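You operate a simulated robot arm through the tools that you are given. There is no shell and no other tool. Be economical: measure what you need, move in short steps, check, and stop when the job is done.

Carry out the task below with a simulated robot arm. There is one attempt and no reset: what you move stays moved.

JOB
Put things in order on the table top. At the end: the white brush stands where the purple jar stood; the brown oak plunger stands where the white brush stood; the purple jar is on the beige pine board; the blue oil can stands where the brown oak plunger stood; whatever was shut is shut again. Leave all else as you found it, and nothing knocked over.

Only the result counts: the job must be done as asked and must still hold three seconds after the hand-in. Knocking over, shifting, dropping, spilling or breaking anything else fails it.

ROBOT AND FRAMES
A 6-joint arm with a two-finger parallel gripper, fixed in place. Base frame: the origin is at the foot of the arm, x ahead of it, y to its left, z up; the work surface is at about z = 0. Readings come in m, rad, newtons and seconds.
With the tool pointing down near the work surface it reaches from about 0.18 to 0.46 m from the base axis. Its first joint turns from -1.222 to 1.222 rad. Payload 1.9 kg.
Tool frame: the origin (TCP) lies between the finger pads and is the grasp point; the fingertips stand 0.023 m ahead of it; z points along the fingers, y is the line along which they close. The gripper opens to 0.094 m. The fingers are 0.038 m wide and 0.01 m thick; the gripper's body (0.054 by 0.096 m) begins 0.039 m behind the TCP.
Orientation is that of the tool frame in the base frame, as [roll, pitch, yaw] about the fixed x, y, z axes, in that order (R = Rz(yaw) Ry(pitch) Rx(roll)). With the fingers straight down and closing along the base's y, the tool's x points along the base's -x, its y along +y and its z along -z.

CONTROLS
- The arm moves only by the tool arm_command. Its argument "deltas" is a list of rows, each a list of 6 numbers: the shift along the tool's x, y, z in m, then the turn, a rotation vector about the tool's x, y, z in rad. In form: [[tx, ty, tz, wx, wy, wz], ...]. A call has 1 to 12 rows; each row shifts and turns the commanded pose from where the row before left it, along the tool's axes as they then stand. "hand" is the gripper command, from -1 (fully open) to 1 (shut), values between in proportion, set as the call begins (left out, the last holds). Rows are played at 5 a second. More than 0.05 m and 0.15 rad between two rows, or a gripper value outside its range, and nothing of the call is played. A pose out of reach is approached as far as the arm can. The call stops where the force on the tool passes 40 N (or 10 N more than at its start, if that is more) or the arm is blocked; 0.2 s more then pass. The fingers move at their own pace (about 0.108 m/s each) and stop on an object; they squeeze with about 31 N. The grip force told is the motor's: it shows also when the fingers shut on nothing. Time passes only in rows, and 0.2 s behind the last, so rows that do not move let the fingers close. It gives the time, the measured TCP pose, the force on the tool (base axes), the opening and the grip force at its end, in the units of the frame above (readings bear some noise), with the torque about the TCP (base axes, N m) and any sound that the robot's microphone picked up.
- Cameras (640 x 400 px; columns grow to the right, rows downward): "scene" is fixed at [0.0478, 0.3055, 0.4235]; the picture's right is [-0.84, -0.55, 0.00], its down [-0.31, 0.48, -0.82] and it looks along [0.45, -0.69, -0.58] (base axes); focal length 263 px, centre (320, 200). "wrist" rides on the gripper at [0.087, 0.016, -0.075] in the tool frame; the picture's right is [-0.18, 0.98, 0.00], its down [-0.58, -0.11, -0.81] and it looks along [-0.79, -0.15, 0.59] (tool axes); focal length 243 px, centre (320, 200).
- snapshot(camera): a new picture of that camera. It takes no simulated time.
- locate(camera, pixels): there is no depth. For up to 12 entries [column, row, z] of the newest picture of that camera ("zoom" is the newest enlarged one), the place [x, y] in the base frame at which the ray of that pixel passes the height z, good to about 0.002 m. It takes no simulated time.
- zoom(camera, box): a new picture of the part [left, top, right, bottom] of that camera's present view, enlarged. It takes no simulated time.
- close_job(): hands the job in; it is judged then, once.

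Go step by step. Measure first, check grasps and placings, and put right what went wrong. The budget is 80 turns and 46 pictures, counting those below and the enlarged ones. Unless the task says otherwise, let go and move clear before handing in, and close with one line.

The tools are called after "Call:" as name(argument=value, ...) on one line, values as JSON. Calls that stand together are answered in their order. arm_command: Moves the arm, as the interface text tells. Its arguments: {"type":"object","properties":{"deltas":{"type":"array","items":{"type":"array","items":{"type":"number"}}},"hand":{"type":"number"}},"required":["deltas"]} The other tools are called the same way: snapshot (camera) takes a picture; locate (camera, pixels) gives the place at which the rays of pixels pass given heights; zoom (camera, box) takes an enlarged picture of a part of a camera's view; close_job () hands the job in.

At the start:

```text
t: 0.0
ee_pos: [0.2826, -0.13, 0.2826]
tcp_rot: [3.139, 0.003, 3.141]
wrist_force: [-0.3, 0.1, 0.0]
wrist_torque: [0.01, -0.05, 0.01]
gripper_width: 0.0937
gripper_force: 0.0
```

scene: 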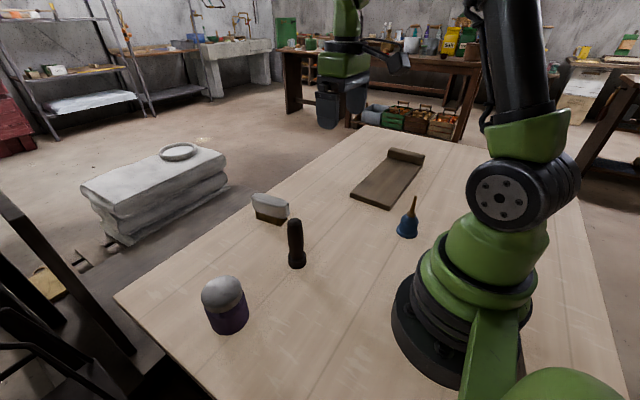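
wrist: 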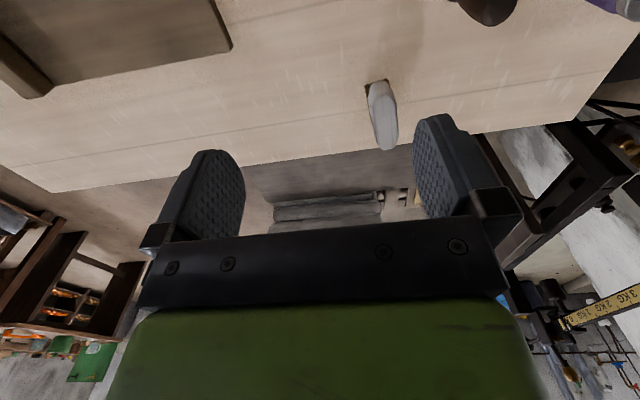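

The scene shows the jar near (225,305), brush near (270,208), plunger near (296,243), oil can near (408,220) and board near (388,180). I'll zoom in for detail and take base points.

Call:
zoom(camera="scene", box=[180, 180, 340, 350])

Call:
zoom(camera="scene", box=[330, 130, 450, 250])

Call:
locate(camera="scene", pixels=[[228, 322, 0], [297, 265, 0], [270, 221, 0], [407, 234, 0], [351, 195, 0], [394, 209, 0], [424, 160, 0], [388, 152, 0]])

```text
2.35 times, centred on (260, 265) of scene
```

zoom: 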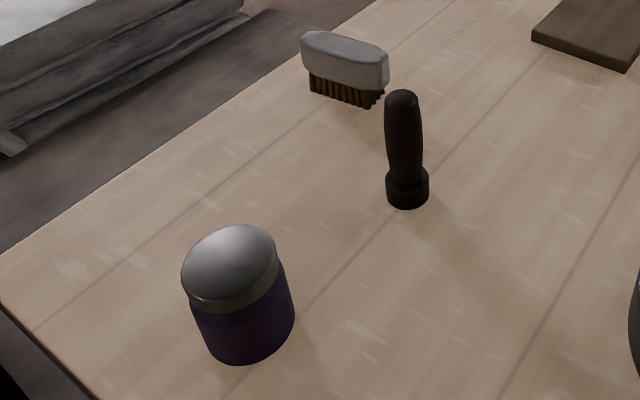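

```text
3.33 times, centred on (390, 190) of scene
```

zoom: 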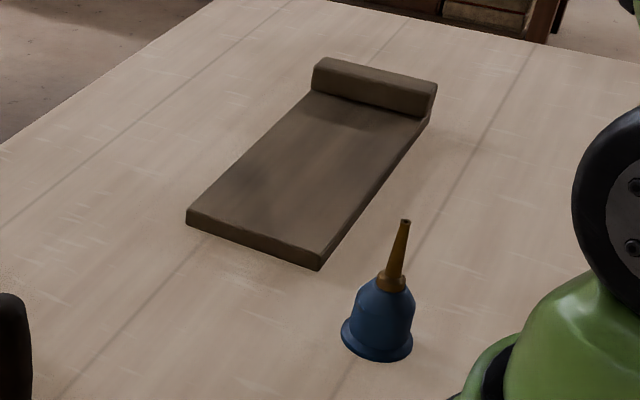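

```text
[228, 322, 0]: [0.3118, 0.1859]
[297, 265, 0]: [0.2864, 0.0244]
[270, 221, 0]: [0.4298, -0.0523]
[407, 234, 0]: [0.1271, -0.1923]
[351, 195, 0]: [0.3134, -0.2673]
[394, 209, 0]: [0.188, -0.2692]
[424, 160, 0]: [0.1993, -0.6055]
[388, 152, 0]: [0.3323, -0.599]
```

The jar, plunger, brush and can bases are located roughly. No drawer or door is in view, so the only closure is the jar's lid. I'll move the wrist camera over the left group for a second viewpoint.

Call:
arm_command(deltas=[[0.021, 0.04, -0.0045, 0, 0, 0], [0.021, 0.04, -0.0045, 0, 0, 0], [0.021, 0.04, -0.0045, 0, 0, 0], [0.021, 0.04, -0.0045, 0, 0, 0], [0, 0, 0, 0, 0, 0]], hand=-1)

Call:
snapshot(camera="wrist")

```text
t: 1.2
ee_pos: [0.197, 0.0293, 0.2997]
tcp_rot: [3.14, 0.001, 3.14]
wrist_force: [-0.1, -0.2, 0.4]
wrist_torque: [0.01, -0.01, 0.01]
gripper_width: 0.0938
gripper_force: 0.0
```

```text
41 pictures are left
```

wrist: 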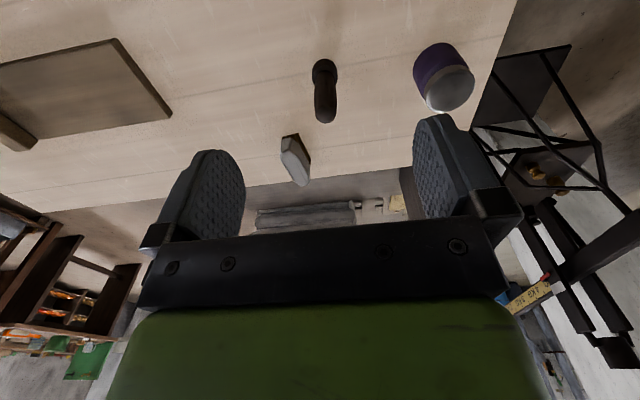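

Call:
zoom(camera="wrist", box=[260, 20, 500, 190])

```text
2.35 times, centred on (380, 105) of wrist
```

zoom: 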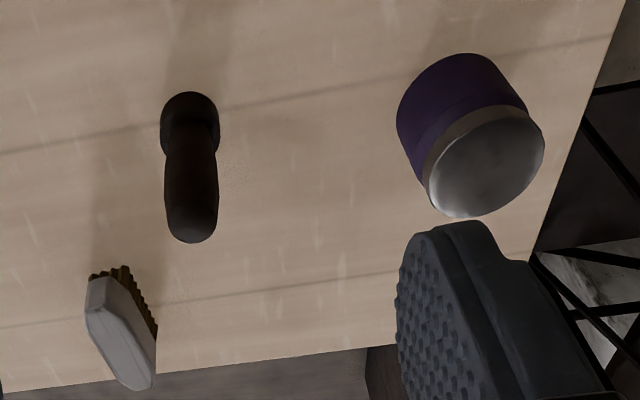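

I have two views of the three items. I'll read off base edges and tops by locating the same features in both cameras.

Call:
locate(camera="zoom", pixels=[[455, 53, 0], [397, 118, 0], [190, 92, 0], [161, 127, 0.01], [219, 122, 0.01], [190, 242, 0.1], [190, 242, 0.12], [470, 217, 0.06], [470, 217, 0.08], [88, 280, 0.04], [140, 388, 0.05], [155, 365, 0.05]])

Call:
locate(camera="scene", pixels=[[228, 335, 0], [213, 327, 0], [249, 316, 0], [297, 269, 0], [288, 262, 0.01], [306, 261, 0.01], [294, 218, 0.1], [294, 218, 0.12], [252, 196, 0.05], [288, 210, 0.05], [255.5, 218, 0], [281, 225, 0]])

```text
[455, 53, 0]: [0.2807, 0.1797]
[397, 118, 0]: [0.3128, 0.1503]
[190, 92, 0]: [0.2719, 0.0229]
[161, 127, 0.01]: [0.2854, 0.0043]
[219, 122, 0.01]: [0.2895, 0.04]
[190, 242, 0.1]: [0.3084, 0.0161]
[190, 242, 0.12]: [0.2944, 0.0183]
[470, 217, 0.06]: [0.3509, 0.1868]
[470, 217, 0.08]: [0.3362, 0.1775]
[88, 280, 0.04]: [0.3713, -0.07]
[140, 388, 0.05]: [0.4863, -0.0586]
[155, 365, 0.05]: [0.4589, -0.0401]
```

```text
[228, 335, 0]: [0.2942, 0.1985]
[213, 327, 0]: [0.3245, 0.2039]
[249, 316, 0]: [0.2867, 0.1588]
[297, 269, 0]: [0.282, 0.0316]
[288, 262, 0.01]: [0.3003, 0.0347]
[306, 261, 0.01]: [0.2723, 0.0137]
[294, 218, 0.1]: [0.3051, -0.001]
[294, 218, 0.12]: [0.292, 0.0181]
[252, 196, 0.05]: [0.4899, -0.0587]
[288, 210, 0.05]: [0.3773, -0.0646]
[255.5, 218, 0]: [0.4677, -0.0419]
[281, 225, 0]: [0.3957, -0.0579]
```

Plunger centre is about (0.288,0.022), radius 0.018, height 0.12. The jar is about (0.31,0.18) with radius about 0.03. I'll fix the lid seam and the jar's height.

Call:
locate(camera="zoom", pixels=[[460, 122, 0.04], [460, 122, 0.05], [460, 122, 0.06], [425, 185, 0.05], [543, 145, 0.05], [425, 185, 0.06], [543, 145, 0.06]])

Call:
locate(camera="scene", pixels=[[220, 312, 0.04], [220, 312, 0.05], [220, 312, 0.06], [202, 298, 0.05], [202, 298, 0.06], [242, 292, 0.05], [242, 292, 0.06], [222, 276, 0.07], [222, 276, 0.08], [222, 276, 0.06]])

Call:
zoom(camera="scene", box=[185, 265, 265, 345])

```text
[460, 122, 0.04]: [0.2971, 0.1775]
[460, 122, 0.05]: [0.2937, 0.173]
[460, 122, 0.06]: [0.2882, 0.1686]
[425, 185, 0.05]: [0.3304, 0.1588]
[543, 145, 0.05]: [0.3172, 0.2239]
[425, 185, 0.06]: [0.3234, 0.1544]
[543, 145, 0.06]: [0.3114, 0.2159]
```

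```text
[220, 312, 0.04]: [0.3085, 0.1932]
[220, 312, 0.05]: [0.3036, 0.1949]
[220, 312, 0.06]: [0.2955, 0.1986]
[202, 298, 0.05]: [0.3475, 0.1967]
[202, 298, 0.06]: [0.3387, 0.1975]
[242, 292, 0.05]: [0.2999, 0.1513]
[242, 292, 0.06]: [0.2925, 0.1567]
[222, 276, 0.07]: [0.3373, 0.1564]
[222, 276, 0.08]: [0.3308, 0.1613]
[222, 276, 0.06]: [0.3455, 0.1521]
```

```text
5.00 times, centred on (225, 305) of scene
```

zoom: 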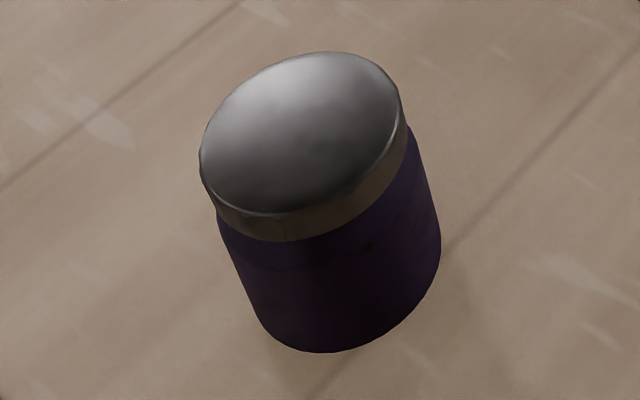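

Lid seam is near z 0.057 and the top near 0.073, with the jar centred at about (0.311,0.181) and radius 0.029. I'll go above it.

Call:
arm_command(deltas=[[-0.019, 0.0253, 0.025, 0, 0, 0], [-0.019, 0.0253, 0.025, 0, 0, 0], [-0.019, 0.0253, 0.025, 0, 0, 0], [-0.019, 0.0253, 0.025, 0, 0, 0], [-0.019, 0.0253, 0.025, 0, 0, 0], [-0.019, 0.0253, 0.025, 0, 0, 0], [0, 0, 0, 0, 0, 0]], hand=-1)

Call:
snapshot(camera="wrist")

Call:
snapshot(camera="scene")

```text
t: 2.8
ee_pos: [0.3122, 0.1807, 0.1515]
tcp_rot: [3.139, 0.002, -3.141]
wrist_force: [0.2, 0.0, -0.2]
wrist_torque: [-0.03, 0.01, 0.0]
gripper_width: 0.0942
gripper_force: 0.1
```

```text
38 pictures are left
```

wrist: 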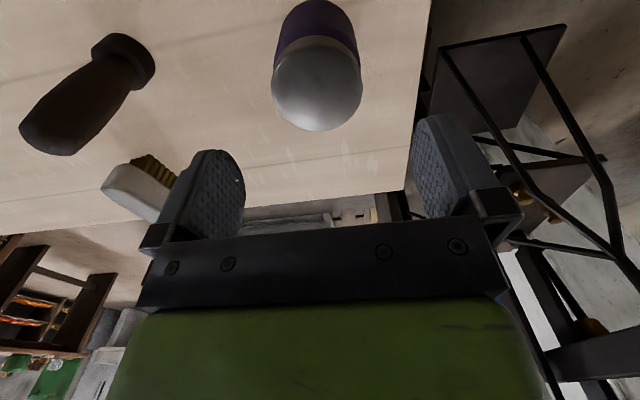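

```text
37 pictures are left
```

scene: 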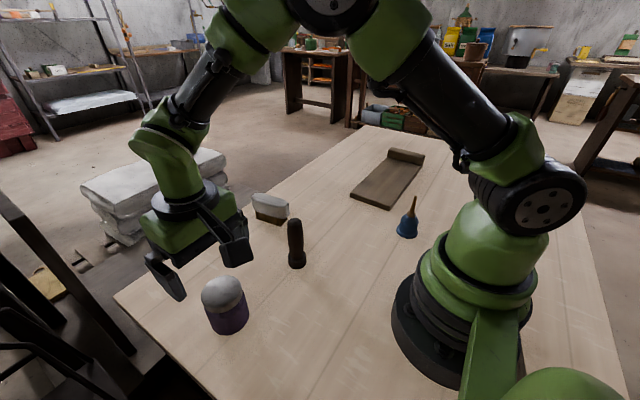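

The jar is at column about 317 versus the tool axis at 320, so it's well centred in y. I'll check x with lid points.

Call:
locate(camera="wrist", pixels=[[272, 85, 0.065], [362, 82, 0.065], [317, 130, 0.07], [315, 37, 0.057], [318, 50, 0.065], [317, 130, 0.06]])

```text
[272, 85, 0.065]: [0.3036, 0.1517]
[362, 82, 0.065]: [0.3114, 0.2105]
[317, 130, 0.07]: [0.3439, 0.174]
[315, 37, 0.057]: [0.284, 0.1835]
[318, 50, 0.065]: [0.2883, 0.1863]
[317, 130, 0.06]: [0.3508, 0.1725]
```

Lid points give the centre at about (0.312,0.180), directly below. Descending to z 0.042 and closing.

Call:
arm_command(deltas=[[0, 0, 0.03, 0, 0, 0], [0, 0, 0.03, 0, 0, 0], [0, 0, 0.025, 0, 0, 0], [0, 0, 0.0145, 0, 0, 0], [0, 0, 0.01, 0, 0, 0], [0, 0, 0, 0, 0, 0]], hand=-1)

Call:
arm_command(deltas=[[0, 0, 0, 0, 0, 0], [0, 0, 0, 0, 0, 0], [0, 0, 0, 0, 0, 0], [0, 0, 0, 0, 0, 0]], hand=1)

Call:
arm_command(deltas=[[0, 0, -0.01, 0, 0, 0], [0, 0, -0.015, 0, 0, 0], [0, 0, 0, 0, 0, 0]])

Call:
zoom(camera="scene", box=[140, 200, 300, 350])

```text
t: 4.2
ee_pos: [0.3129, 0.1825, 0.0414]
tcp_rot: [3.141, 0.002, -3.141]
wrist_force: [-0.5, -0.5, 3.6]
wrist_torque: [0.01, -0.02, 0.01]
gripper_width: 0.094
gripper_force: 0.1
```

```text
t: 5.2
ee_pos: [0.3135, 0.1816, 0.0414]
tcp_rot: [3.14, 0.002, 3.14]
wrist_force: [1.2, -2.6, 5.6]
wrist_torque: [-0.35, 0.02, -0.02]
gripper_width: 0.0611
gripper_force: 31.2
```

```text
t: 6.0
ee_pos: [0.3123, 0.1826, 0.0669]
tcp_rot: [3.138, 0.002, -3.14]
wrist_force: [0.3, 0.3, -0.2]
wrist_torque: [0.05, -0.01, -0.02]
gripper_width: 0.0604
gripper_force: 31.3
```

```text
2.67 times, centred on (220, 275) of scene
```

zoom: 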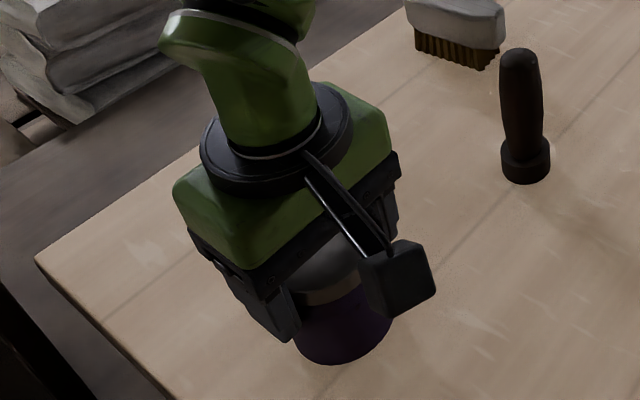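

The grip reads 31 N at 0.060 m, but the force shows almost no weight. The base is still near row 337, so only the lid may have risen. I'll look closer.

Call:
zoom(camera="scene", box=[190, 270, 260, 345])

Call:
snapshot(camera="wrist")

```text
5.33 times, centred on (225, 308) of scene
```

zoom: 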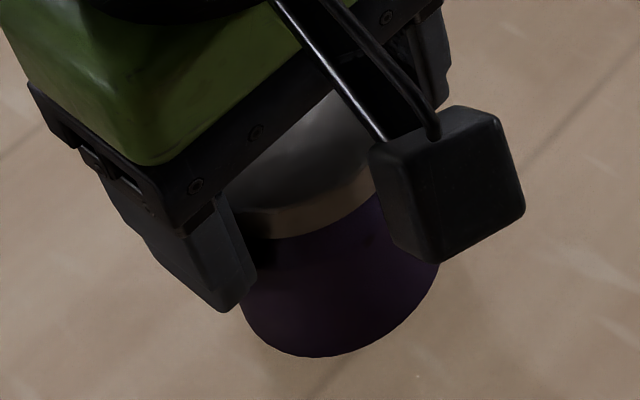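

```text
34 pictures are left
```

wrist: 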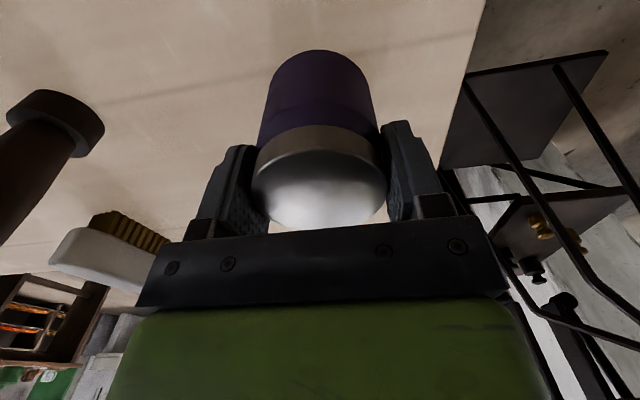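

The base edge in the wrist view (row 50) fits z=0, so the fingers seem to have slid up the jar. I'll confirm with base and seam points.

Call:
locate(camera="wrist", pixels=[[318, 50, 0], [318, 50, 0.025], [318, 126, 0.057], [318, 126, 0.07], [318, 126, 0.082], [318, 150, 0.07], [318, 150, 0.08], [318, 225, 0.075], [318, 225, 0.09], [318, 225, 0.1]])

Call:
locate(camera="zoom", pixels=[[310, 357, 0], [240, 310, 0], [440, 275, 0], [290, 238, 0.057], [290, 238, 0.082], [310, 357, 0.025], [240, 310, 0.025]])

```text
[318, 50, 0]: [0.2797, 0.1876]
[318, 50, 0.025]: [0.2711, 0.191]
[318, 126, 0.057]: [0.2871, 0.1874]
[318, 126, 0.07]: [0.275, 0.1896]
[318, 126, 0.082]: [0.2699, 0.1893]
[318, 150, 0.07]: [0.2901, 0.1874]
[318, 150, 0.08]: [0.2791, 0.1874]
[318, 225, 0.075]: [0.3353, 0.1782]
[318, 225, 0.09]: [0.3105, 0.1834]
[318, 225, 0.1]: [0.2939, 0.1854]
```

```text
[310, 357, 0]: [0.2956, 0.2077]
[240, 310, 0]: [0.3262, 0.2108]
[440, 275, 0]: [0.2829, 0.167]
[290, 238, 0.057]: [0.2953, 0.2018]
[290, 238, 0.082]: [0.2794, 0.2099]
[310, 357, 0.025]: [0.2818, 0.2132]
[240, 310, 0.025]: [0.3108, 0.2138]
```

Both views agree that the jar stayed standing and closed, only nudged a few mm in +y, while the fingers slid up it. I'll open, go back down, re-grip and lift in tiny steps while reading the force.

Call:
arm_command(deltas=[[0, 0, 0, 0, 0, 0], [0, 0, 0, 0, 0, 0], [0, 0.003, 0.013, 0, 0, 0], [0, 0, 0.013, 0, 0, 0], [0, 0, 0, 0, 0, 0]], hand=-1)

Call:
arm_command(deltas=[[0, 0, 0, 0, 0, 0], [0, 0, 0, 0, 0, 0], [0, 0, 0, 0, 0, 0], [0, 0, 0, 0, 0, 0], [0, 0, 0, 0, 0, 0]], hand=1)

Call:
arm_command(deltas=[[0, 0, -0.002, 0, 0, 0], [0, 0, -0.002, 0, 0, 0]])

Call:
arm_command(deltas=[[0, 0, -0.003, 0, 0, 0], [0, 0, -0.003, 0, 0, 0]])

Call:
snapshot(camera="wrist")

```text
t: 7.2
ee_pos: [0.3133, 0.1866, 0.0415]
tcp_rot: [3.138, 0.003, -3.141]
wrist_force: [-2.3, -1.0, 10.5]
wrist_torque: [0.02, -0.01, -0.01]
gripper_width: 0.094
gripper_force: 0.1
```

```text
t: 8.4
ee_pos: [0.3116, 0.1849, 0.0414]
tcp_rot: [3.138, 0.003, -3.141]
wrist_force: [3.3, -7.2, 18.2]
wrist_torque: [-0.53, -0.16, 0.07]
gripper_width: 0.0607
gripper_force: 31.2
```

```text
t: 9.0
ee_pos: [0.3113, 0.1853, 0.0442]
tcp_rot: [3.141, 0.002, -3.142]
wrist_force: [0.3, 0.1, -2.6]
wrist_torque: [0.01, -0.04, -0.01]
gripper_width: 0.0608
gripper_force: 31.2
```

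```text
t: 9.6
ee_pos: [0.311, 0.1841, 0.05]
tcp_rot: [3.14, 0.002, 3.141]
wrist_force: [-0.3, 0.5, -2.0]
wrist_torque: [0.01, -0.03, 0.0]
gripper_width: 0.0605
gripper_force: 30.5
```

```text
33 pictures are left
```

wrist: 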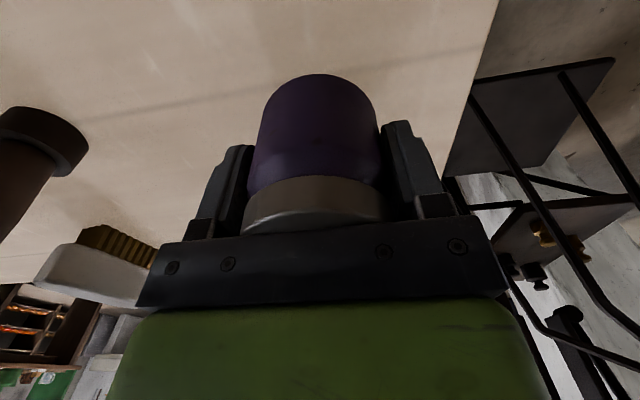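

The palm touches the lid at z 0.041, so the lid top is about 0.08. Now a steady −2 N is carried. I'll check whether the base (row 74) has risen.

Call:
locate(camera="wrist", pixels=[[318, 74, 0], [318, 74, 0.008], [318, 74, 0.016], [315, 177, 0.057], [315, 177, 0.065], [256, 110, 0], [376, 110, 0]])

Call:
zoom(camera="scene", box=[190, 270, 260, 345])

```text
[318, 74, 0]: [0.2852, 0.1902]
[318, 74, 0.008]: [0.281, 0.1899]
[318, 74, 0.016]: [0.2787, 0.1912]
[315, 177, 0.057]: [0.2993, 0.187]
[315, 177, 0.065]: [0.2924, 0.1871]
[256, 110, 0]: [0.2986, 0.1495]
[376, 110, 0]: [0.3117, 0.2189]
```

```text
5.33 times, centred on (225, 308) of scene
```

zoom: 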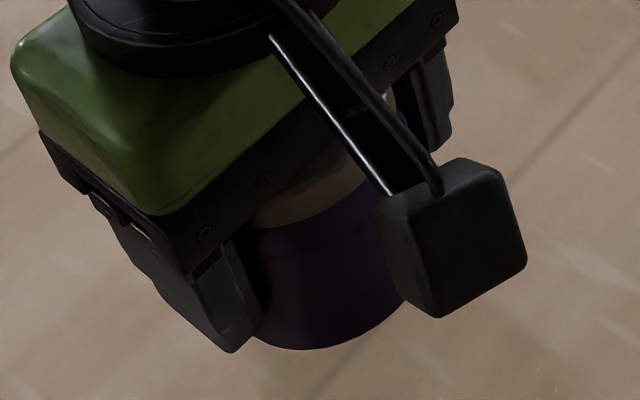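

It appears lifted by about 8 mm. I'll continue slowly and watch the load.

Call:
arm_command(deltas=[[0, 0, -0.004, 0, 0, 0], [0, 0, -0.004, 0, 0, 0], [0, 0, -0.004, 0, 0, 0], [0, 0, 0, 0, 0, 0]])

Call:
snapshot(camera="wrist")

```text
t: 10.6
ee_pos: [0.3118, 0.1848, 0.0634]
tcp_rot: [3.139, 0.002, -3.141]
wrist_force: [-0.4, 0.1, -2.7]
wrist_torque: [0.02, -0.02, -0.01]
gripper_width: 0.0605
gripper_force: 31.8
```

```text
31 pictures are left
```

wrist: 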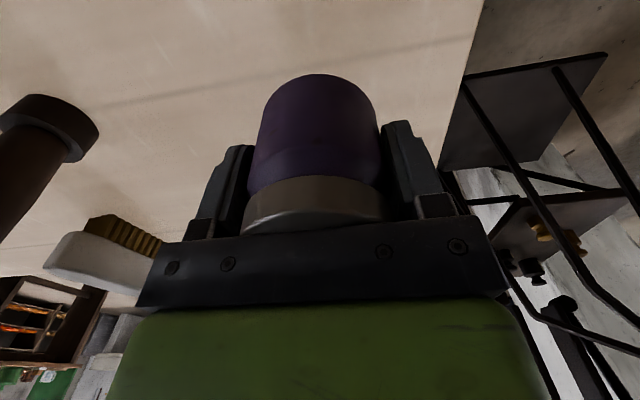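

The view is identical relative to the hand and 2.7 N is carried, so it is firmly held. Lifting high and carrying it over to the board.

Call:
arm_command(deltas=[[0, 0, -0.01, 0, 0, 0], [0, 0, -0.02, 0, 0, 0], [0, 0, -0.03, 0, 0, 0], [0, 0, -0.03, 0, 0, 0], [0, 0, -0.03, 0, 0, 0], [0, 0, -0.025, 0, 0, 0], [0, 0, -0.012, 0, 0, 0], [0, 0, 0, 0, 0, 0]])

Call:
arm_command(deltas=[[0.002, -0.017, 0, 0, 0, 0], [0.004, -0.034, 0, 0, 0, 0], [0.004, -0.034, 0, 0, 0, 0], [0.004, -0.034, 0, 0, 0, 0], [0.004, -0.034, 0, 0, 0, 0], [0.004, -0.034, 0, 0, 0, 0], [0.004, -0.034, 0, 0, 0, 0], [0.002, -0.017, 0, 0, 0, 0], [0, 0, 0, 0, 0, 0]])

Call:
snapshot(camera="wrist")

```text
t: 12.4
ee_pos: [0.3122, 0.1839, 0.2202]
tcp_rot: [3.139, 0.001, 3.141]
wrist_force: [-0.1, -0.1, -3.1]
wrist_torque: [-0.01, 0.0, 0.02]
gripper_width: 0.0608
gripper_force: 31.4
```

```text
t: 14.4
ee_pos: [0.282, -0.0553, 0.2174]
tcp_rot: [3.14, 0.001, -3.141]
wrist_force: [0.2, 1.1, -3.4]
wrist_torque: [0.02, 0.02, -0.03]
gripper_width: 0.0608
gripper_force: 31.0
```

```text
30 pictures are left
```

wrist: 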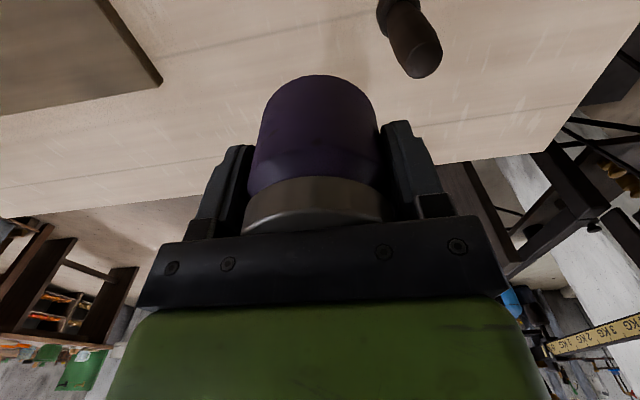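

The jar is secure, with the same view and 3 N. Continuing to above the board's near end, at about (0.25,−0.33).

Call:
arm_command(deltas=[[0.002, -0.017, 0, 0, 0, 0], [0.004, -0.034, 0, 0, 0, 0], [0.004, -0.034, 0, 0, 0, 0], [0.004, -0.034, 0, 0, 0, 0], [0.004, -0.034, 0, 0, 0, 0], [0.004, -0.034, 0, 0, 0, 0], [0.004, -0.034, 0, 0, 0, 0], [0.004, -0.034, 0, 0, 0, 0], [0.002, -0.018, 0, 0, 0, 0], [0, 0, 0, 0, 0, 0]])

Call:
snapshot(camera="wrist")

Call:
snapshot(camera="scene")

```text
t: 16.6
ee_pos: [0.2521, -0.3266, 0.2187]
tcp_rot: [3.141, 0.002, -3.141]
wrist_force: [0.2, -0.6, -3.4]
wrist_torque: [0.0, 0.01, -0.02]
gripper_width: 0.0604
gripper_force: 31.2
```

```text
29 pictures are left
```

wrist: 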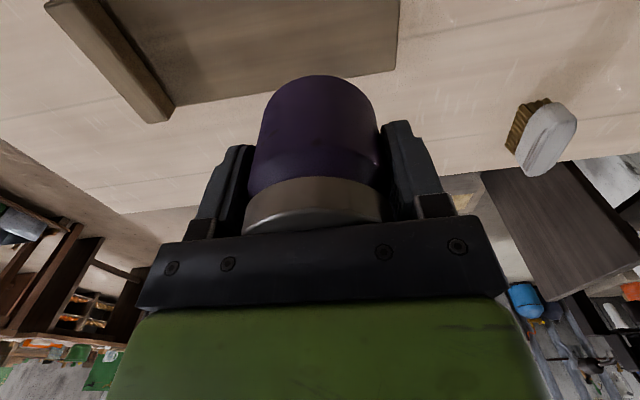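

```text
28 pictures are left
```

scene: 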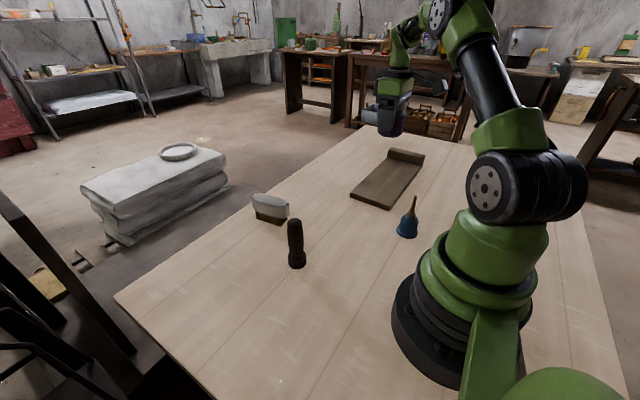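

The board is in both views: wrist corner (396,71), fence corner (168,122); scene corners (351,192), (391,207) and (412,168). I'll locate these for the board's extent and thickness.

Call:
locate(camera="wrist", pixels=[[396, 71, 0], [396, 71, 0.02], [398, 0, 0.02], [176, 104, 0.02]])

Call:
locate(camera="scene", pixels=[[350.5, 198, 0], [350.5, 194, 0.015], [350.5, 194, 0.02], [390, 210, 0], [391, 205, 0.02], [391, 205, 0.015], [388, 158, 0.02], [422, 166, 0.02]])

Call:
zoom(camera="scene", box=[340, 145, 430, 215])

```text
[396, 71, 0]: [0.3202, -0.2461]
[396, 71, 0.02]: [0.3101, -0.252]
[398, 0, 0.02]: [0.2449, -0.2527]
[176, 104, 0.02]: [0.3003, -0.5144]
```

```text
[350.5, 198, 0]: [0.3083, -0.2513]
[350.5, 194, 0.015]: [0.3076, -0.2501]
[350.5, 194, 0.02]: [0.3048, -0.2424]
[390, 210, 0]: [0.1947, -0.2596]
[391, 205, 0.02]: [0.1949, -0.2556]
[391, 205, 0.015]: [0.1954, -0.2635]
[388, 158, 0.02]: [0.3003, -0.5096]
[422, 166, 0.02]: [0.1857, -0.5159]
```

```text
5.71 times, centred on (385, 180) of scene
```

zoom: 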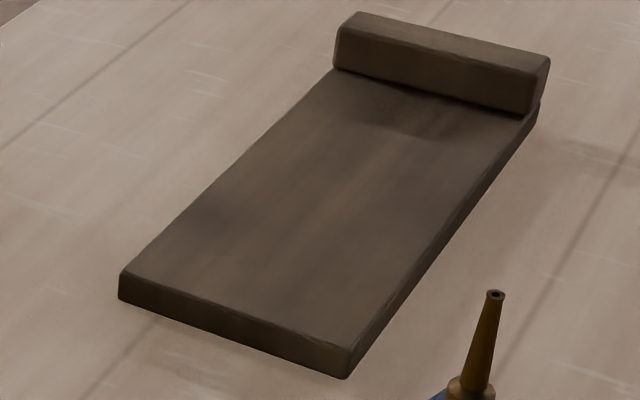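

The board spans x 0.195–0.308, y −0.253 to about −0.53, top z about 0.018, so the present (0.252,−0.327) suits. Descending with a slow finish.

Call:
arm_command(deltas=[[0, 0, 0.015, 0, 0, 0], [0, 0, 0.03, 0, 0, 0], [0, 0, 0.03, 0, 0, 0], [0, 0, 0.03, 0, 0, 0], [0, 0, 0.025, 0, 0, 0], [0, 0, 0.012, 0, 0, 0], [0, 0, 0.004, 0, 0, 0], [0, 0, 0, 0, 0, 0]])

Call:
arm_command(deltas=[[0, 0, 0.003, 0, 0, 0], [0, 0, 0.003, 0, 0, 0], [0, 0, 0.002, 0, 0, 0]])

Call:
arm_command(deltas=[[0, 0, 0.0015, 0, 0, 0], [0, 0, 0.0015, 0, 0, 0]])

```text
t: 18.4
ee_pos: [0.2522, -0.3253, 0.0728]
tcp_rot: [3.14, 0.002, 3.141]
wrist_force: [-0.8, -0.8, -3.6]
wrist_torque: [-0.03, -0.02, -0.01]
gripper_width: 0.0607
gripper_force: 30.9
```

```text
t: 19.2
ee_pos: [0.2522, -0.3255, 0.0655]
tcp_rot: [3.14, 0.001, 3.141]
wrist_force: [-0.7, 0.4, -4.2]
wrist_torque: [0.0, 0.01, -0.01]
gripper_width: 0.0606
gripper_force: 31.3
```

```text
t: 19.8
ee_pos: [0.2524, -0.326, 0.0609]
tcp_rot: [3.139, 0.002, 3.141]
wrist_force: [0.9, -0.3, -2.6]
wrist_torque: [-0.02, -0.03, 0.02]
gripper_width: 0.0606
gripper_force: 31.6
```

Still about −2.6 N with no clear contact at z 0.061. Stepping down further.

Call:
arm_command(deltas=[[0, 0, 0.0015, 0, 0, 0], [0, 0, 0, 0, 0, 0]])

Call:
arm_command(deltas=[[0, 0, 0.0015, 0, 0, 0], [0, 0, 0, 0, 0, 0]])

Call:
zoom(camera="scene", box=[330, 130, 430, 220])

```text
t: 20.4
ee_pos: [0.2529, -0.3245, 0.0601]
tcp_rot: [3.14, 0.002, 3.139]
wrist_force: [-0.2, -0.7, -1.4]
wrist_torque: [-0.04, 0.0, 0.04]
gripper_width: 0.0603
gripper_force: 31.0
```

```text
t: 21.0
ee_pos: [0.2511, -0.3274, 0.0599]
tcp_rot: [-3.141, 0.004, 3.14]
wrist_force: [-3.8, 8.0, 29.4]
wrist_torque: [0.19, 0.31, -0.23]
gripper_width: 0.0607
gripper_force: 31.2
```

```text
4.44 times, centred on (380, 175) of scene
```

zoom: 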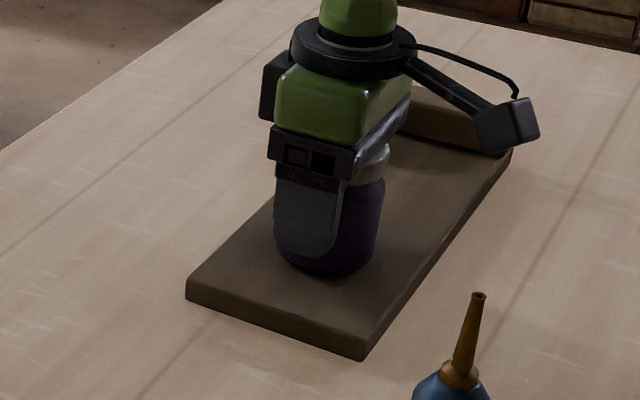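

Contact made (29 N) and the jar is standing on the board. Easing up 1.5 mm, opening, then rising straight.

Call:
arm_command(deltas=[[0, 0, -0.0015, 0, 0, 0], [0, 0, 0, 0, 0, 0]])

Call:
arm_command(deltas=[[0, 0, 0, 0, 0, 0], [0, 0, 0, 0, 0, 0], [0, 0, 0, 0, 0, 0], [0, 0, -0.01, 0, 0, 0], [0, 0, -0.02, 0, 0, 0], [0, 0, -0.03, 0, 0, 0], [0, 0, -0.04, 0, 0, 0], [0, 0, -0.04, 0, 0, 0], [0, 0, 0, 0, 0, 0]], hand=-1)

Call:
snapshot(camera="scene")

```text
t: 21.6
ee_pos: [0.2514, -0.3255, 0.0586]
tcp_rot: [-3.141, 0.003, -3.14]
wrist_force: [2.8, -2.2, 7.6]
wrist_torque: [-0.22, -0.33, 0.0]
gripper_width: 0.0605
gripper_force: 31.5
```

```text
t: 23.6
ee_pos: [0.2527, -0.3264, 0.2004]
tcp_rot: [3.139, 0.001, -3.142]
wrist_force: [-0.7, 0.0, 0.8]
wrist_torque: [0.01, -0.01, 0.02]
gripper_width: 0.094
gripper_force: 0.0
```

```text
25 pictures are left
```

scene: 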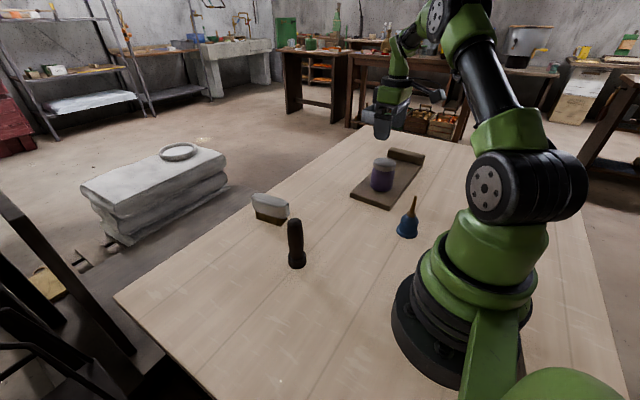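

The jar stands upright and closed on the board. Next I'll go to a viewpoint over the brush.

Call:
arm_command(deltas=[[-0.0134, 0.0345, 0, 0, 0, 0], [-0.0134, 0.0345, 0, 0, 0, 0], [-0.0134, 0.0345, 0, 0, 0, 0], [-0.0134, 0.0345, 0, 0, 0, 0], [-0.0134, 0.0345, 0, 0, 0, 0], [-0.0134, 0.0345, 0, 0, 0, 0], [-0.0134, 0.0345, 0, 0, 0, 0], [-0.0134, 0.0345, 0, 0, 0, 0], [0, 0, 0, 0, 0, 0]])

Call:
zoom(camera="wrist", box=[220, 30, 420, 155])

Call:
zoom(camera="scene", box=[235, 180, 305, 235])

```text
t: 25.6
ee_pos: [0.3592, -0.0498, 0.2012]
tcp_rot: [3.139, 0.002, -3.141]
wrist_force: [0.3, -0.8, 0.2]
wrist_torque: [-0.02, -0.01, -0.01]
gripper_width: 0.094
gripper_force: 0.1
```

```text
3.20 times, centred on (320, 92) of wrist
```

zoom: 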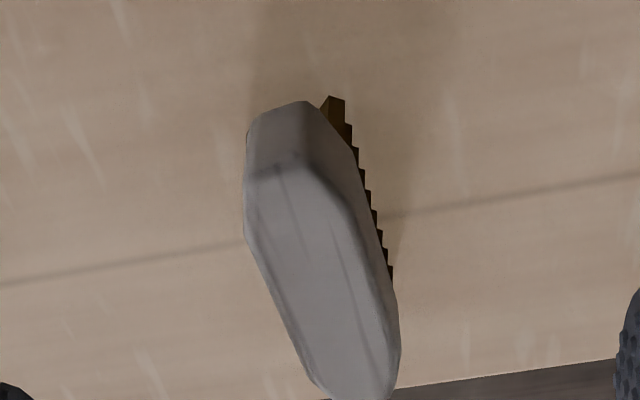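

```text
7.27 times, centred on (270, 208) of scene
```

zoom: 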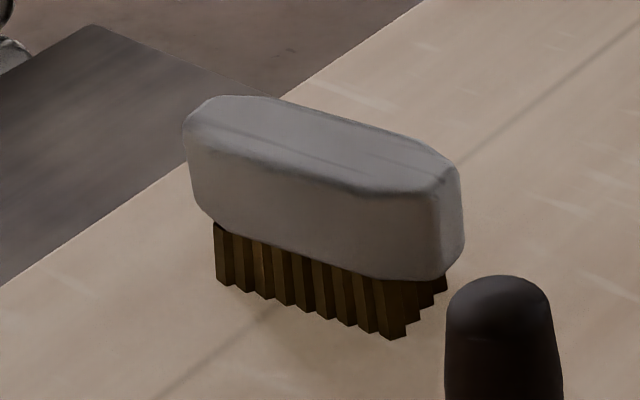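

In the scene zoom the bristle corners on the table are at (217,285), (388,340) and (447,290). I'll locate those for centre and yaw, plus the top edges.

Call:
locate(camera="zoom", pixels=[[217, 285, 0], [388, 340, 0], [447, 290, 0], [425, 282, 0.02], [425, 282, 0.025], [425, 282, 0.03], [210, 105, 0.045], [210, 105, 0.055], [440, 185, 0.045], [440, 185, 0.055], [430, 140, 0.05], [190, 130, 0.05]])

Call:
snapshot(camera="wrist")

```text
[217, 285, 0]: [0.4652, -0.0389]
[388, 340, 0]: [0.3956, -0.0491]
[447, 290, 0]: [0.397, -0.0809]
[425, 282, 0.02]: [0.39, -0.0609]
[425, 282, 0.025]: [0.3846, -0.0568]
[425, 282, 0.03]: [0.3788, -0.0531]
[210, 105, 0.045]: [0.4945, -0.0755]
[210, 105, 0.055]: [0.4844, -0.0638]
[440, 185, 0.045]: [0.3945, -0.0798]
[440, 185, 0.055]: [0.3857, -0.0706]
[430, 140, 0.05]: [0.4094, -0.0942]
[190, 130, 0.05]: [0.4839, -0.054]
```

```text
22 pictures are left
```

wrist: 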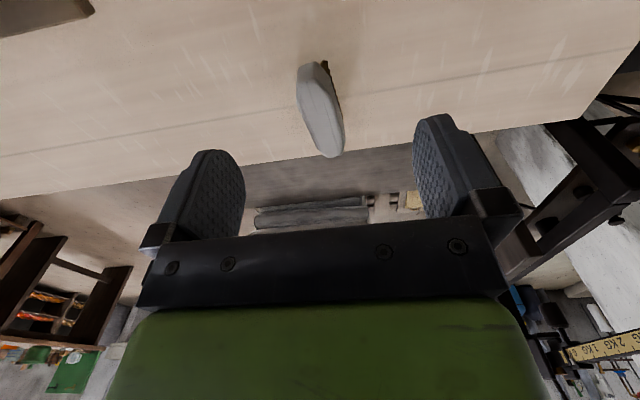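

Call:
locate(camera="wrist", pixels=[[325.5, 60.5, 0], [342.5, 117.5, 0], [297, 77, 0.045], [321.6, 78, 0.045], [344.4, 133, 0.045], [297, 105, 0.045], [320, 152, 0.045], [330, 157, 0.045], [313.8, 61.6, 0.025], [330, 157, 0.055], [297, 105, 0.03], [340, 108, 0.03]])

```text
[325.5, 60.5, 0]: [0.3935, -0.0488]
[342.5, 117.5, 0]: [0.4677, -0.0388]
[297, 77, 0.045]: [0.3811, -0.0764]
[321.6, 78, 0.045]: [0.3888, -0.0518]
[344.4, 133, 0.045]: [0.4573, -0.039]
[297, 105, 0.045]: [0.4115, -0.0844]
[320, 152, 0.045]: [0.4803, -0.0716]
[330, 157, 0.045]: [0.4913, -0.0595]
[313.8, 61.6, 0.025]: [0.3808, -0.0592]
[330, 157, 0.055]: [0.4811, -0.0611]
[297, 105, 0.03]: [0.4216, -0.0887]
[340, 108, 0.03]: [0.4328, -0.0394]
```

The bristle edge runs from (0.394,−0.049) to (0.467,−0.039), giving centre about (0.4325,−0.060), axis yaw 0.14 rad, width about 0.033. Moving above and turning to align.

Call:
arm_command(deltas=[[-0.0245, -0.0033, 0.0337, 0, 0, 0], [-0.0245, -0.0033, 0.0337, 0, 0, 0], [-0.0245, -0.0033, 0.0337, 0, 0, 0], [0, 0, 0, 0, 0, -0.138], [0, 0, 0, 0, 0, 0]])

Call:
snapshot(camera="wrist")

```text
t: 26.8
ee_pos: [0.4315, -0.0596, 0.0997]
tcp_rot: [3.14, 0.001, -3.002]
wrist_force: [1.0, -0.5, 0.2]
wrist_torque: [0.0, 0.0, -0.04]
gripper_width: 0.0938
gripper_force: 0.0
```

```text
21 pictures are left
```

wrist: 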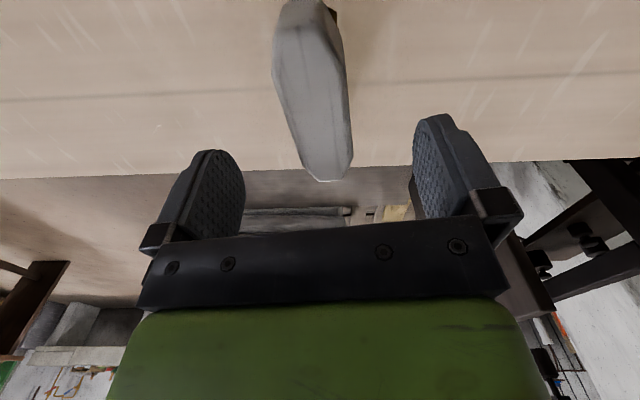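

The brush lies centred between the fingers (column about 315 against 320). Descending to z 0.038 and gripping.

Call:
arm_command(deltas=[[0, 0, 0.02, 0, 0, 0], [0, 0, 0.02, 0, 0, 0], [0, 0, 0.015, 0, 0, 0], [0, 0, 0.007, 0, 0, 0], [0, 0, 0, 0, 0, 0]])

Call:
arm_command(deltas=[[0, 0, 0, 0, 0, 0], [0, 0, 0, 0, 0, 0], [0, 0, 0, 0, 0, 0], [0, 0, 0, 0, 0, 0]], hand=1)

Call:
arm_command(deltas=[[0, 0, -0.003, 0, 0, 0], [0, 0, -0.004, 0, 0, 0], [0, 0, -0.004, 0, 0, 0], [0, 0, -0.005, 0, 0, 0], [0, 0, 0, 0, 0, 0]])

Call:
snapshot(camera="wrist")

```text
t: 28.0
ee_pos: [0.4333, -0.0581, 0.0382]
tcp_rot: [3.141, 0.001, -3.004]
wrist_force: [-0.6, 0.5, -0.3]
wrist_torque: [0.0, -0.01, 0.02]
gripper_width: 0.0942
gripper_force: 0.0
```

```text
t: 29.0
ee_pos: [0.4325, -0.0594, 0.0386]
tcp_rot: [3.14, 0.003, -3.006]
wrist_force: [0.1, 0.6, -0.2]
wrist_torque: [0.0, -0.01, -0.02]
gripper_width: 0.0358
gripper_force: 30.8
```

```text
t: 30.2
ee_pos: [0.4328, -0.0594, 0.0536]
tcp_rot: [3.139, 0.001, -3.003]
wrist_force: [-0.3, 0.0, -1.7]
wrist_torque: [-0.01, 0.01, 0.01]
gripper_width: 0.0357
gripper_force: 31.5
```

```text
20 pictures are left
```

wrist: 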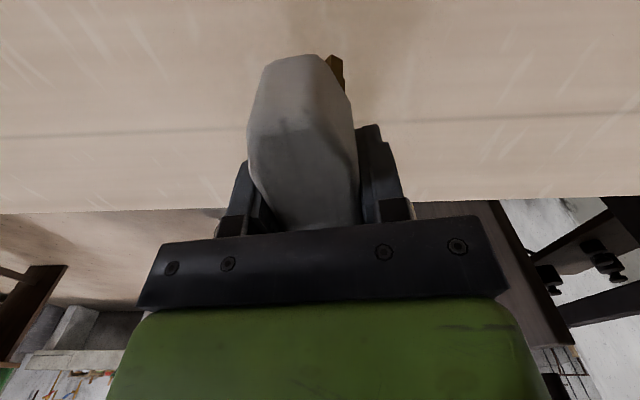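

The brush is held at width 0.036, −1.7 N, near-zero torque. Lifting to 0.19 and carrying it to the jar's old spot at (0.311,0.180).

Call:
arm_command(deltas=[[0, 0, -0.01, 0, 0, 0], [0, 0, -0.03, 0, 0, 0], [0, 0, -0.035, 0, 0, 0], [0, 0, -0.035, 0, 0, 0], [0, 0, -0.027, 0, 0, 0], [0, 0, 0, 0, 0, 0]])

Call:
arm_command(deltas=[[0.0055, 0.0159, 0, 0, 0, 0], [0.0109, 0.03175, 0, 0, 0, 0], [0.0109, 0.03175, 0, 0, 0, 0], [0.0109, 0.03175, 0, 0, 0, 0], [0.0109, 0.03175, 0, 0, 0, 0], [0.0109, 0.03175, 0, 0, 0, 0], [0.0109, 0.03175, 0, 0, 0, 0], [0.0109, 0.03175, 0, 0, 0, 0], [0.0055, 0.0159, 0, 0, 0, 0], [0, 0, 0, 0, 0, 0]])

```text
t: 31.6
ee_pos: [0.4333, -0.0599, 0.1919]
tcp_rot: [3.141, 0.001, -3.004]
wrist_force: [0.6, 0.5, -1.6]
wrist_torque: [0.0, -0.01, -0.01]
gripper_width: 0.0359
gripper_force: 31.6
```

```text
t: 33.8
ee_pos: [0.3113, 0.1806, 0.1913]
tcp_rot: [3.14, 0.001, -3.002]
wrist_force: [-1.6, -0.6, -2.0]
wrist_torque: [0.0, 0.02, -0.01]
gripper_width: 0.0356
gripper_force: 30.9
```

It is over the target at (0.3113,0.1806) and still held. Lowering to just above its grasp height, then softly to contact.

Call:
arm_command(deltas=[[0, 0, 0.015, 0, 0, 0], [0, 0, 0.03, 0, 0, 0], [0, 0, 0.035, 0, 0, 0], [0, 0, 0.035, 0, 0, 0], [0, 0, 0.025, 0, 0, 0], [0, 0, 0.007, 0, 0, 0], [0, 0, 0, 0, 0, 0]])

Call:
arm_command(deltas=[[0, 0, 0.0025, 0, 0, 0], [0, 0, 0.0015, 0, 0, 0], [0, 0, 0, 0, 0, 0]])

```text
t: 35.4
ee_pos: [0.3105, 0.1794, 0.0444]
tcp_rot: [3.141, 0.003, -3.005]
wrist_force: [-0.3, -0.5, -1.1]
wrist_torque: [0.03, 0.0, 0.0]
gripper_width: 0.0357
gripper_force: 30.8
```

```text
t: 36.2
ee_pos: [0.311, 0.1797, 0.0404]
tcp_rot: [3.139, 0.002, -3.004]
wrist_force: [0.4, 0.1, -2.0]
wrist_torque: [-0.03, 0.03, 0.0]
gripper_width: 0.0357
gripper_force: 30.9
```

No contact yet at 0.0404. Taking small steps to touch down.

Call:
arm_command(deltas=[[0, 0, 0.0015, 0, 0, 0], [0, 0, 0, 0, 0, 0]])

Call:
arm_command(deltas=[[0, 0, 0.0006, 0, 0, 0], [0, 0, 0, 0, 0, 0]])

```text
t: 36.8
ee_pos: [0.3115, 0.1805, 0.0392]
tcp_rot: [-3.142, 0.003, -3.002]
wrist_force: [-0.8, 0.1, -1.8]
wrist_torque: [0.0, 0.0, 0.02]
gripper_width: 0.0357
gripper_force: 30.7
```

```text
t: 37.4
ee_pos: [0.3115, 0.1808, 0.0379]
tcp_rot: [3.141, 0.002, -3.002]
wrist_force: [-0.4, -0.2, -1.1]
wrist_torque: [-0.02, -0.02, -0.01]
gripper_width: 0.0359
gripper_force: 31.0
```

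The load is easing (−1.1 N), so it is at the surface. One more 0.7 mm, then release and rise.

Call:
arm_command(deltas=[[0, 0, 0.0007, 0, 0, 0], [0, 0, 0, 0, 0, 0]])

Call:
arm_command(deltas=[[0, 0, 0, 0, 0, 0], [0, 0, 0, 0, 0, 0], [0, 0, 0, 0, 0, 0], [0, 0, -0.01, 0, 0, 0], [0, 0, -0.02, 0, 0, 0], [0, 0, -0.04, 0, 0, 0], [0, 0, -0.045, 0, 0, 0], [0, 0, -0.045, 0, 0, 0], [0, 0, 0, 0, 0, 0.138], [0, 0, 0, 0, 0, 0]], hand=-1)

Call:
snapshot(camera="wrist")

Call:
snapshot(camera="scene")

```text
t: 38.0
ee_pos: [0.3118, 0.181, 0.0379]
tcp_rot: [3.14, 0.002, -3.003]
wrist_force: [-7.6, -4.6, 22.9]
wrist_torque: [-0.31, 0.17, -0.01]
gripper_width: 0.0357
gripper_force: 30.7
```

```text
t: 40.2
ee_pos: [0.3105, 0.1811, 0.1964]
tcp_rot: [3.139, 0.003, 3.141]
wrist_force: [0.9, -0.1, -0.3]
wrist_torque: [-0.03, 0.01, 0.02]
gripper_width: 0.0939
gripper_force: 0.0
```

```text
19 pictures are left
```

wrist: 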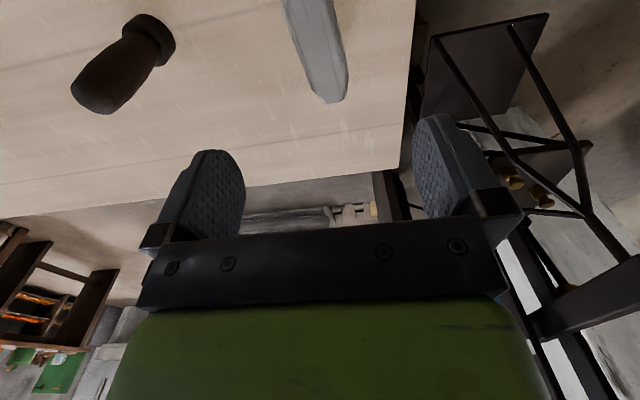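

```text
18 pictures are left
```

scene: 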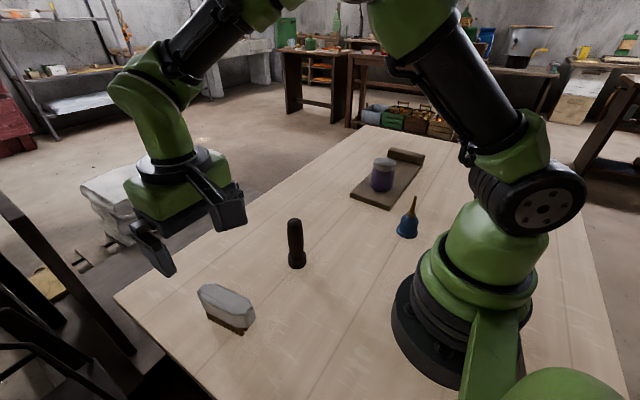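

The brush stands well where the jar stood. Next the plunger: hover above (0.288,0.022).

Call:
arm_command(deltas=[[0.0044, -0.0319, 0, 0, 0, 0], [0.0044, -0.0319, 0, 0, 0, 0], [0.0044, -0.0319, 0, 0, 0, 0], [0.0044, -0.0319, 0, 0, 0, 0], [0.0044, -0.0319, 0, 0, 0, 0], [0, 0, 0, 0, 0, 0]])

Call:
snapshot(camera="wrist")

Call:
zoom(camera="scene", box=[260, 205, 335, 275])

```text
t: 41.6
ee_pos: [0.2891, 0.0207, 0.1959]
tcp_rot: [3.141, 0.004, -3.141]
wrist_force: [-0.3, 0.0, -0.6]
wrist_torque: [-0.01, 0.03, 0.03]
gripper_width: 0.0939
gripper_force: 0.1
```

```text
17 pictures are left
```

wrist: 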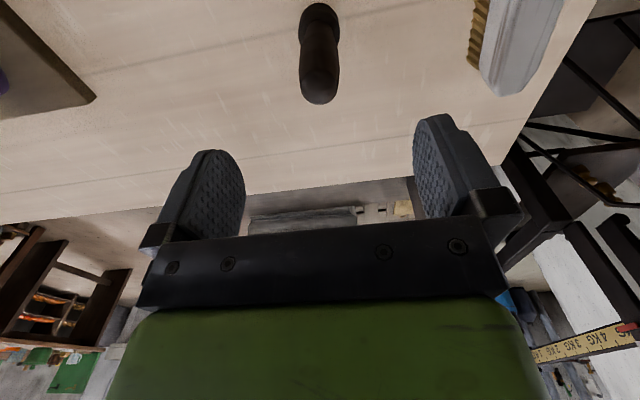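

```text
5.71 times, centred on (298, 240) of scene
```

zoom: 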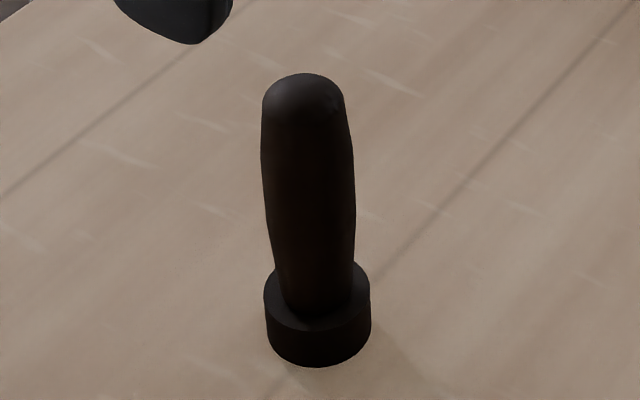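

The plunger is centred at column 319. I'll check x and height from its base and tip.

Call:
locate(camera="wrist", pixels=[[318, 3, 0], [299, 25, 0.01], [340, 22, 0.01], [320, 104, 0.12], [320, 104, 0.11], [300, 85, 0.1], [339, 82, 0.1]])

Call:
locate(camera="zoom", pixels=[[320, 367, 0], [266, 335, 0.0], [371, 325, 0.0], [303, 73, 0.11], [303, 73, 0.12], [262, 120, 0.1], [348, 115, 0.1]])

```text
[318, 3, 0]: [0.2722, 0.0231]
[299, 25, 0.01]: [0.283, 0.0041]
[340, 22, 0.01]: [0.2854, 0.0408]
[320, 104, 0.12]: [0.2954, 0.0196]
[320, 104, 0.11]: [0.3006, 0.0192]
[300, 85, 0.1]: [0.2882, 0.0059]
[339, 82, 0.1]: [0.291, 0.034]
```

```text
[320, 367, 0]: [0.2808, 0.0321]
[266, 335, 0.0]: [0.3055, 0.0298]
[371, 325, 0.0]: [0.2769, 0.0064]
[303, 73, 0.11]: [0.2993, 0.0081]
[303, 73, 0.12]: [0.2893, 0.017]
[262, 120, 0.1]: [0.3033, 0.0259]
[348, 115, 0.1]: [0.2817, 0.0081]
```

Centre is about (0.2895,0.021), height about 0.118. Descending to z 0.09 and gripping the handle.

Call:
arm_command(deltas=[[0, 0, 0.03, 0, 0, 0], [0, 0, 0.03, 0, 0, 0], [0, 0, 0.028, 0, 0, 0], [0, 0, 0.012, 0, 0, 0], [0, 0, 0.005, 0, 0, 0], [0, 0, 0, 0, 0, 0]])

Call:
arm_command(deltas=[[0, 0, 0, 0, 0, 0], [0, 0, 0, 0, 0, 0], [0, 0, 0, 0, 0, 0], [0, 0, 0, 0, 0, 0]], hand=1)

Call:
arm_command(deltas=[[0, 0, -0.003, 0, 0, 0], [0, 0, -0.004, 0, 0, 0], [0, 0, -0.004, 0, 0, 0], [0, 0, -0.005, 0, 0, 0], [0, 0, 0, 0, 0, 0]])

Call:
zoom(camera="scene", box=[250, 195, 345, 280])

```text
t: 43.0
ee_pos: [0.2892, 0.0211, 0.0903]
tcp_rot: [-3.142, 0.003, -3.141]
wrist_force: [-0.2, 0.1, -0.4]
wrist_torque: [0.01, 0.02, -0.03]
gripper_width: 0.094
gripper_force: 0.1
```

```text
t: 44.0
ee_pos: [0.2895, 0.02, 0.0916]
tcp_rot: [3.141, 0.001, -3.141]
wrist_force: [0.3, 0.1, 2.6]
wrist_torque: [-0.07, -0.03, 0.02]
gripper_width: 0.0295
gripper_force: 31.3
```

```text
t: 45.2
ee_pos: [0.2905, 0.0222, 0.1077]
tcp_rot: [3.141, 0.003, -3.141]
wrist_force: [0.4, -0.6, -0.7]
wrist_torque: [0.0, -0.01, -0.03]
gripper_width: 0.0295
gripper_force: 31.2
```

```text
4.71 times, centred on (298, 238) of scene
```

zoom: 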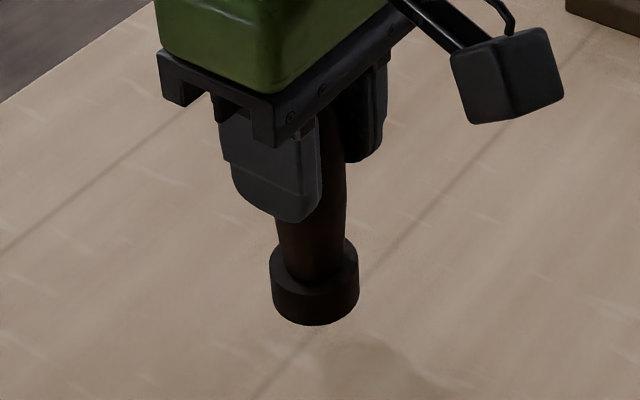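

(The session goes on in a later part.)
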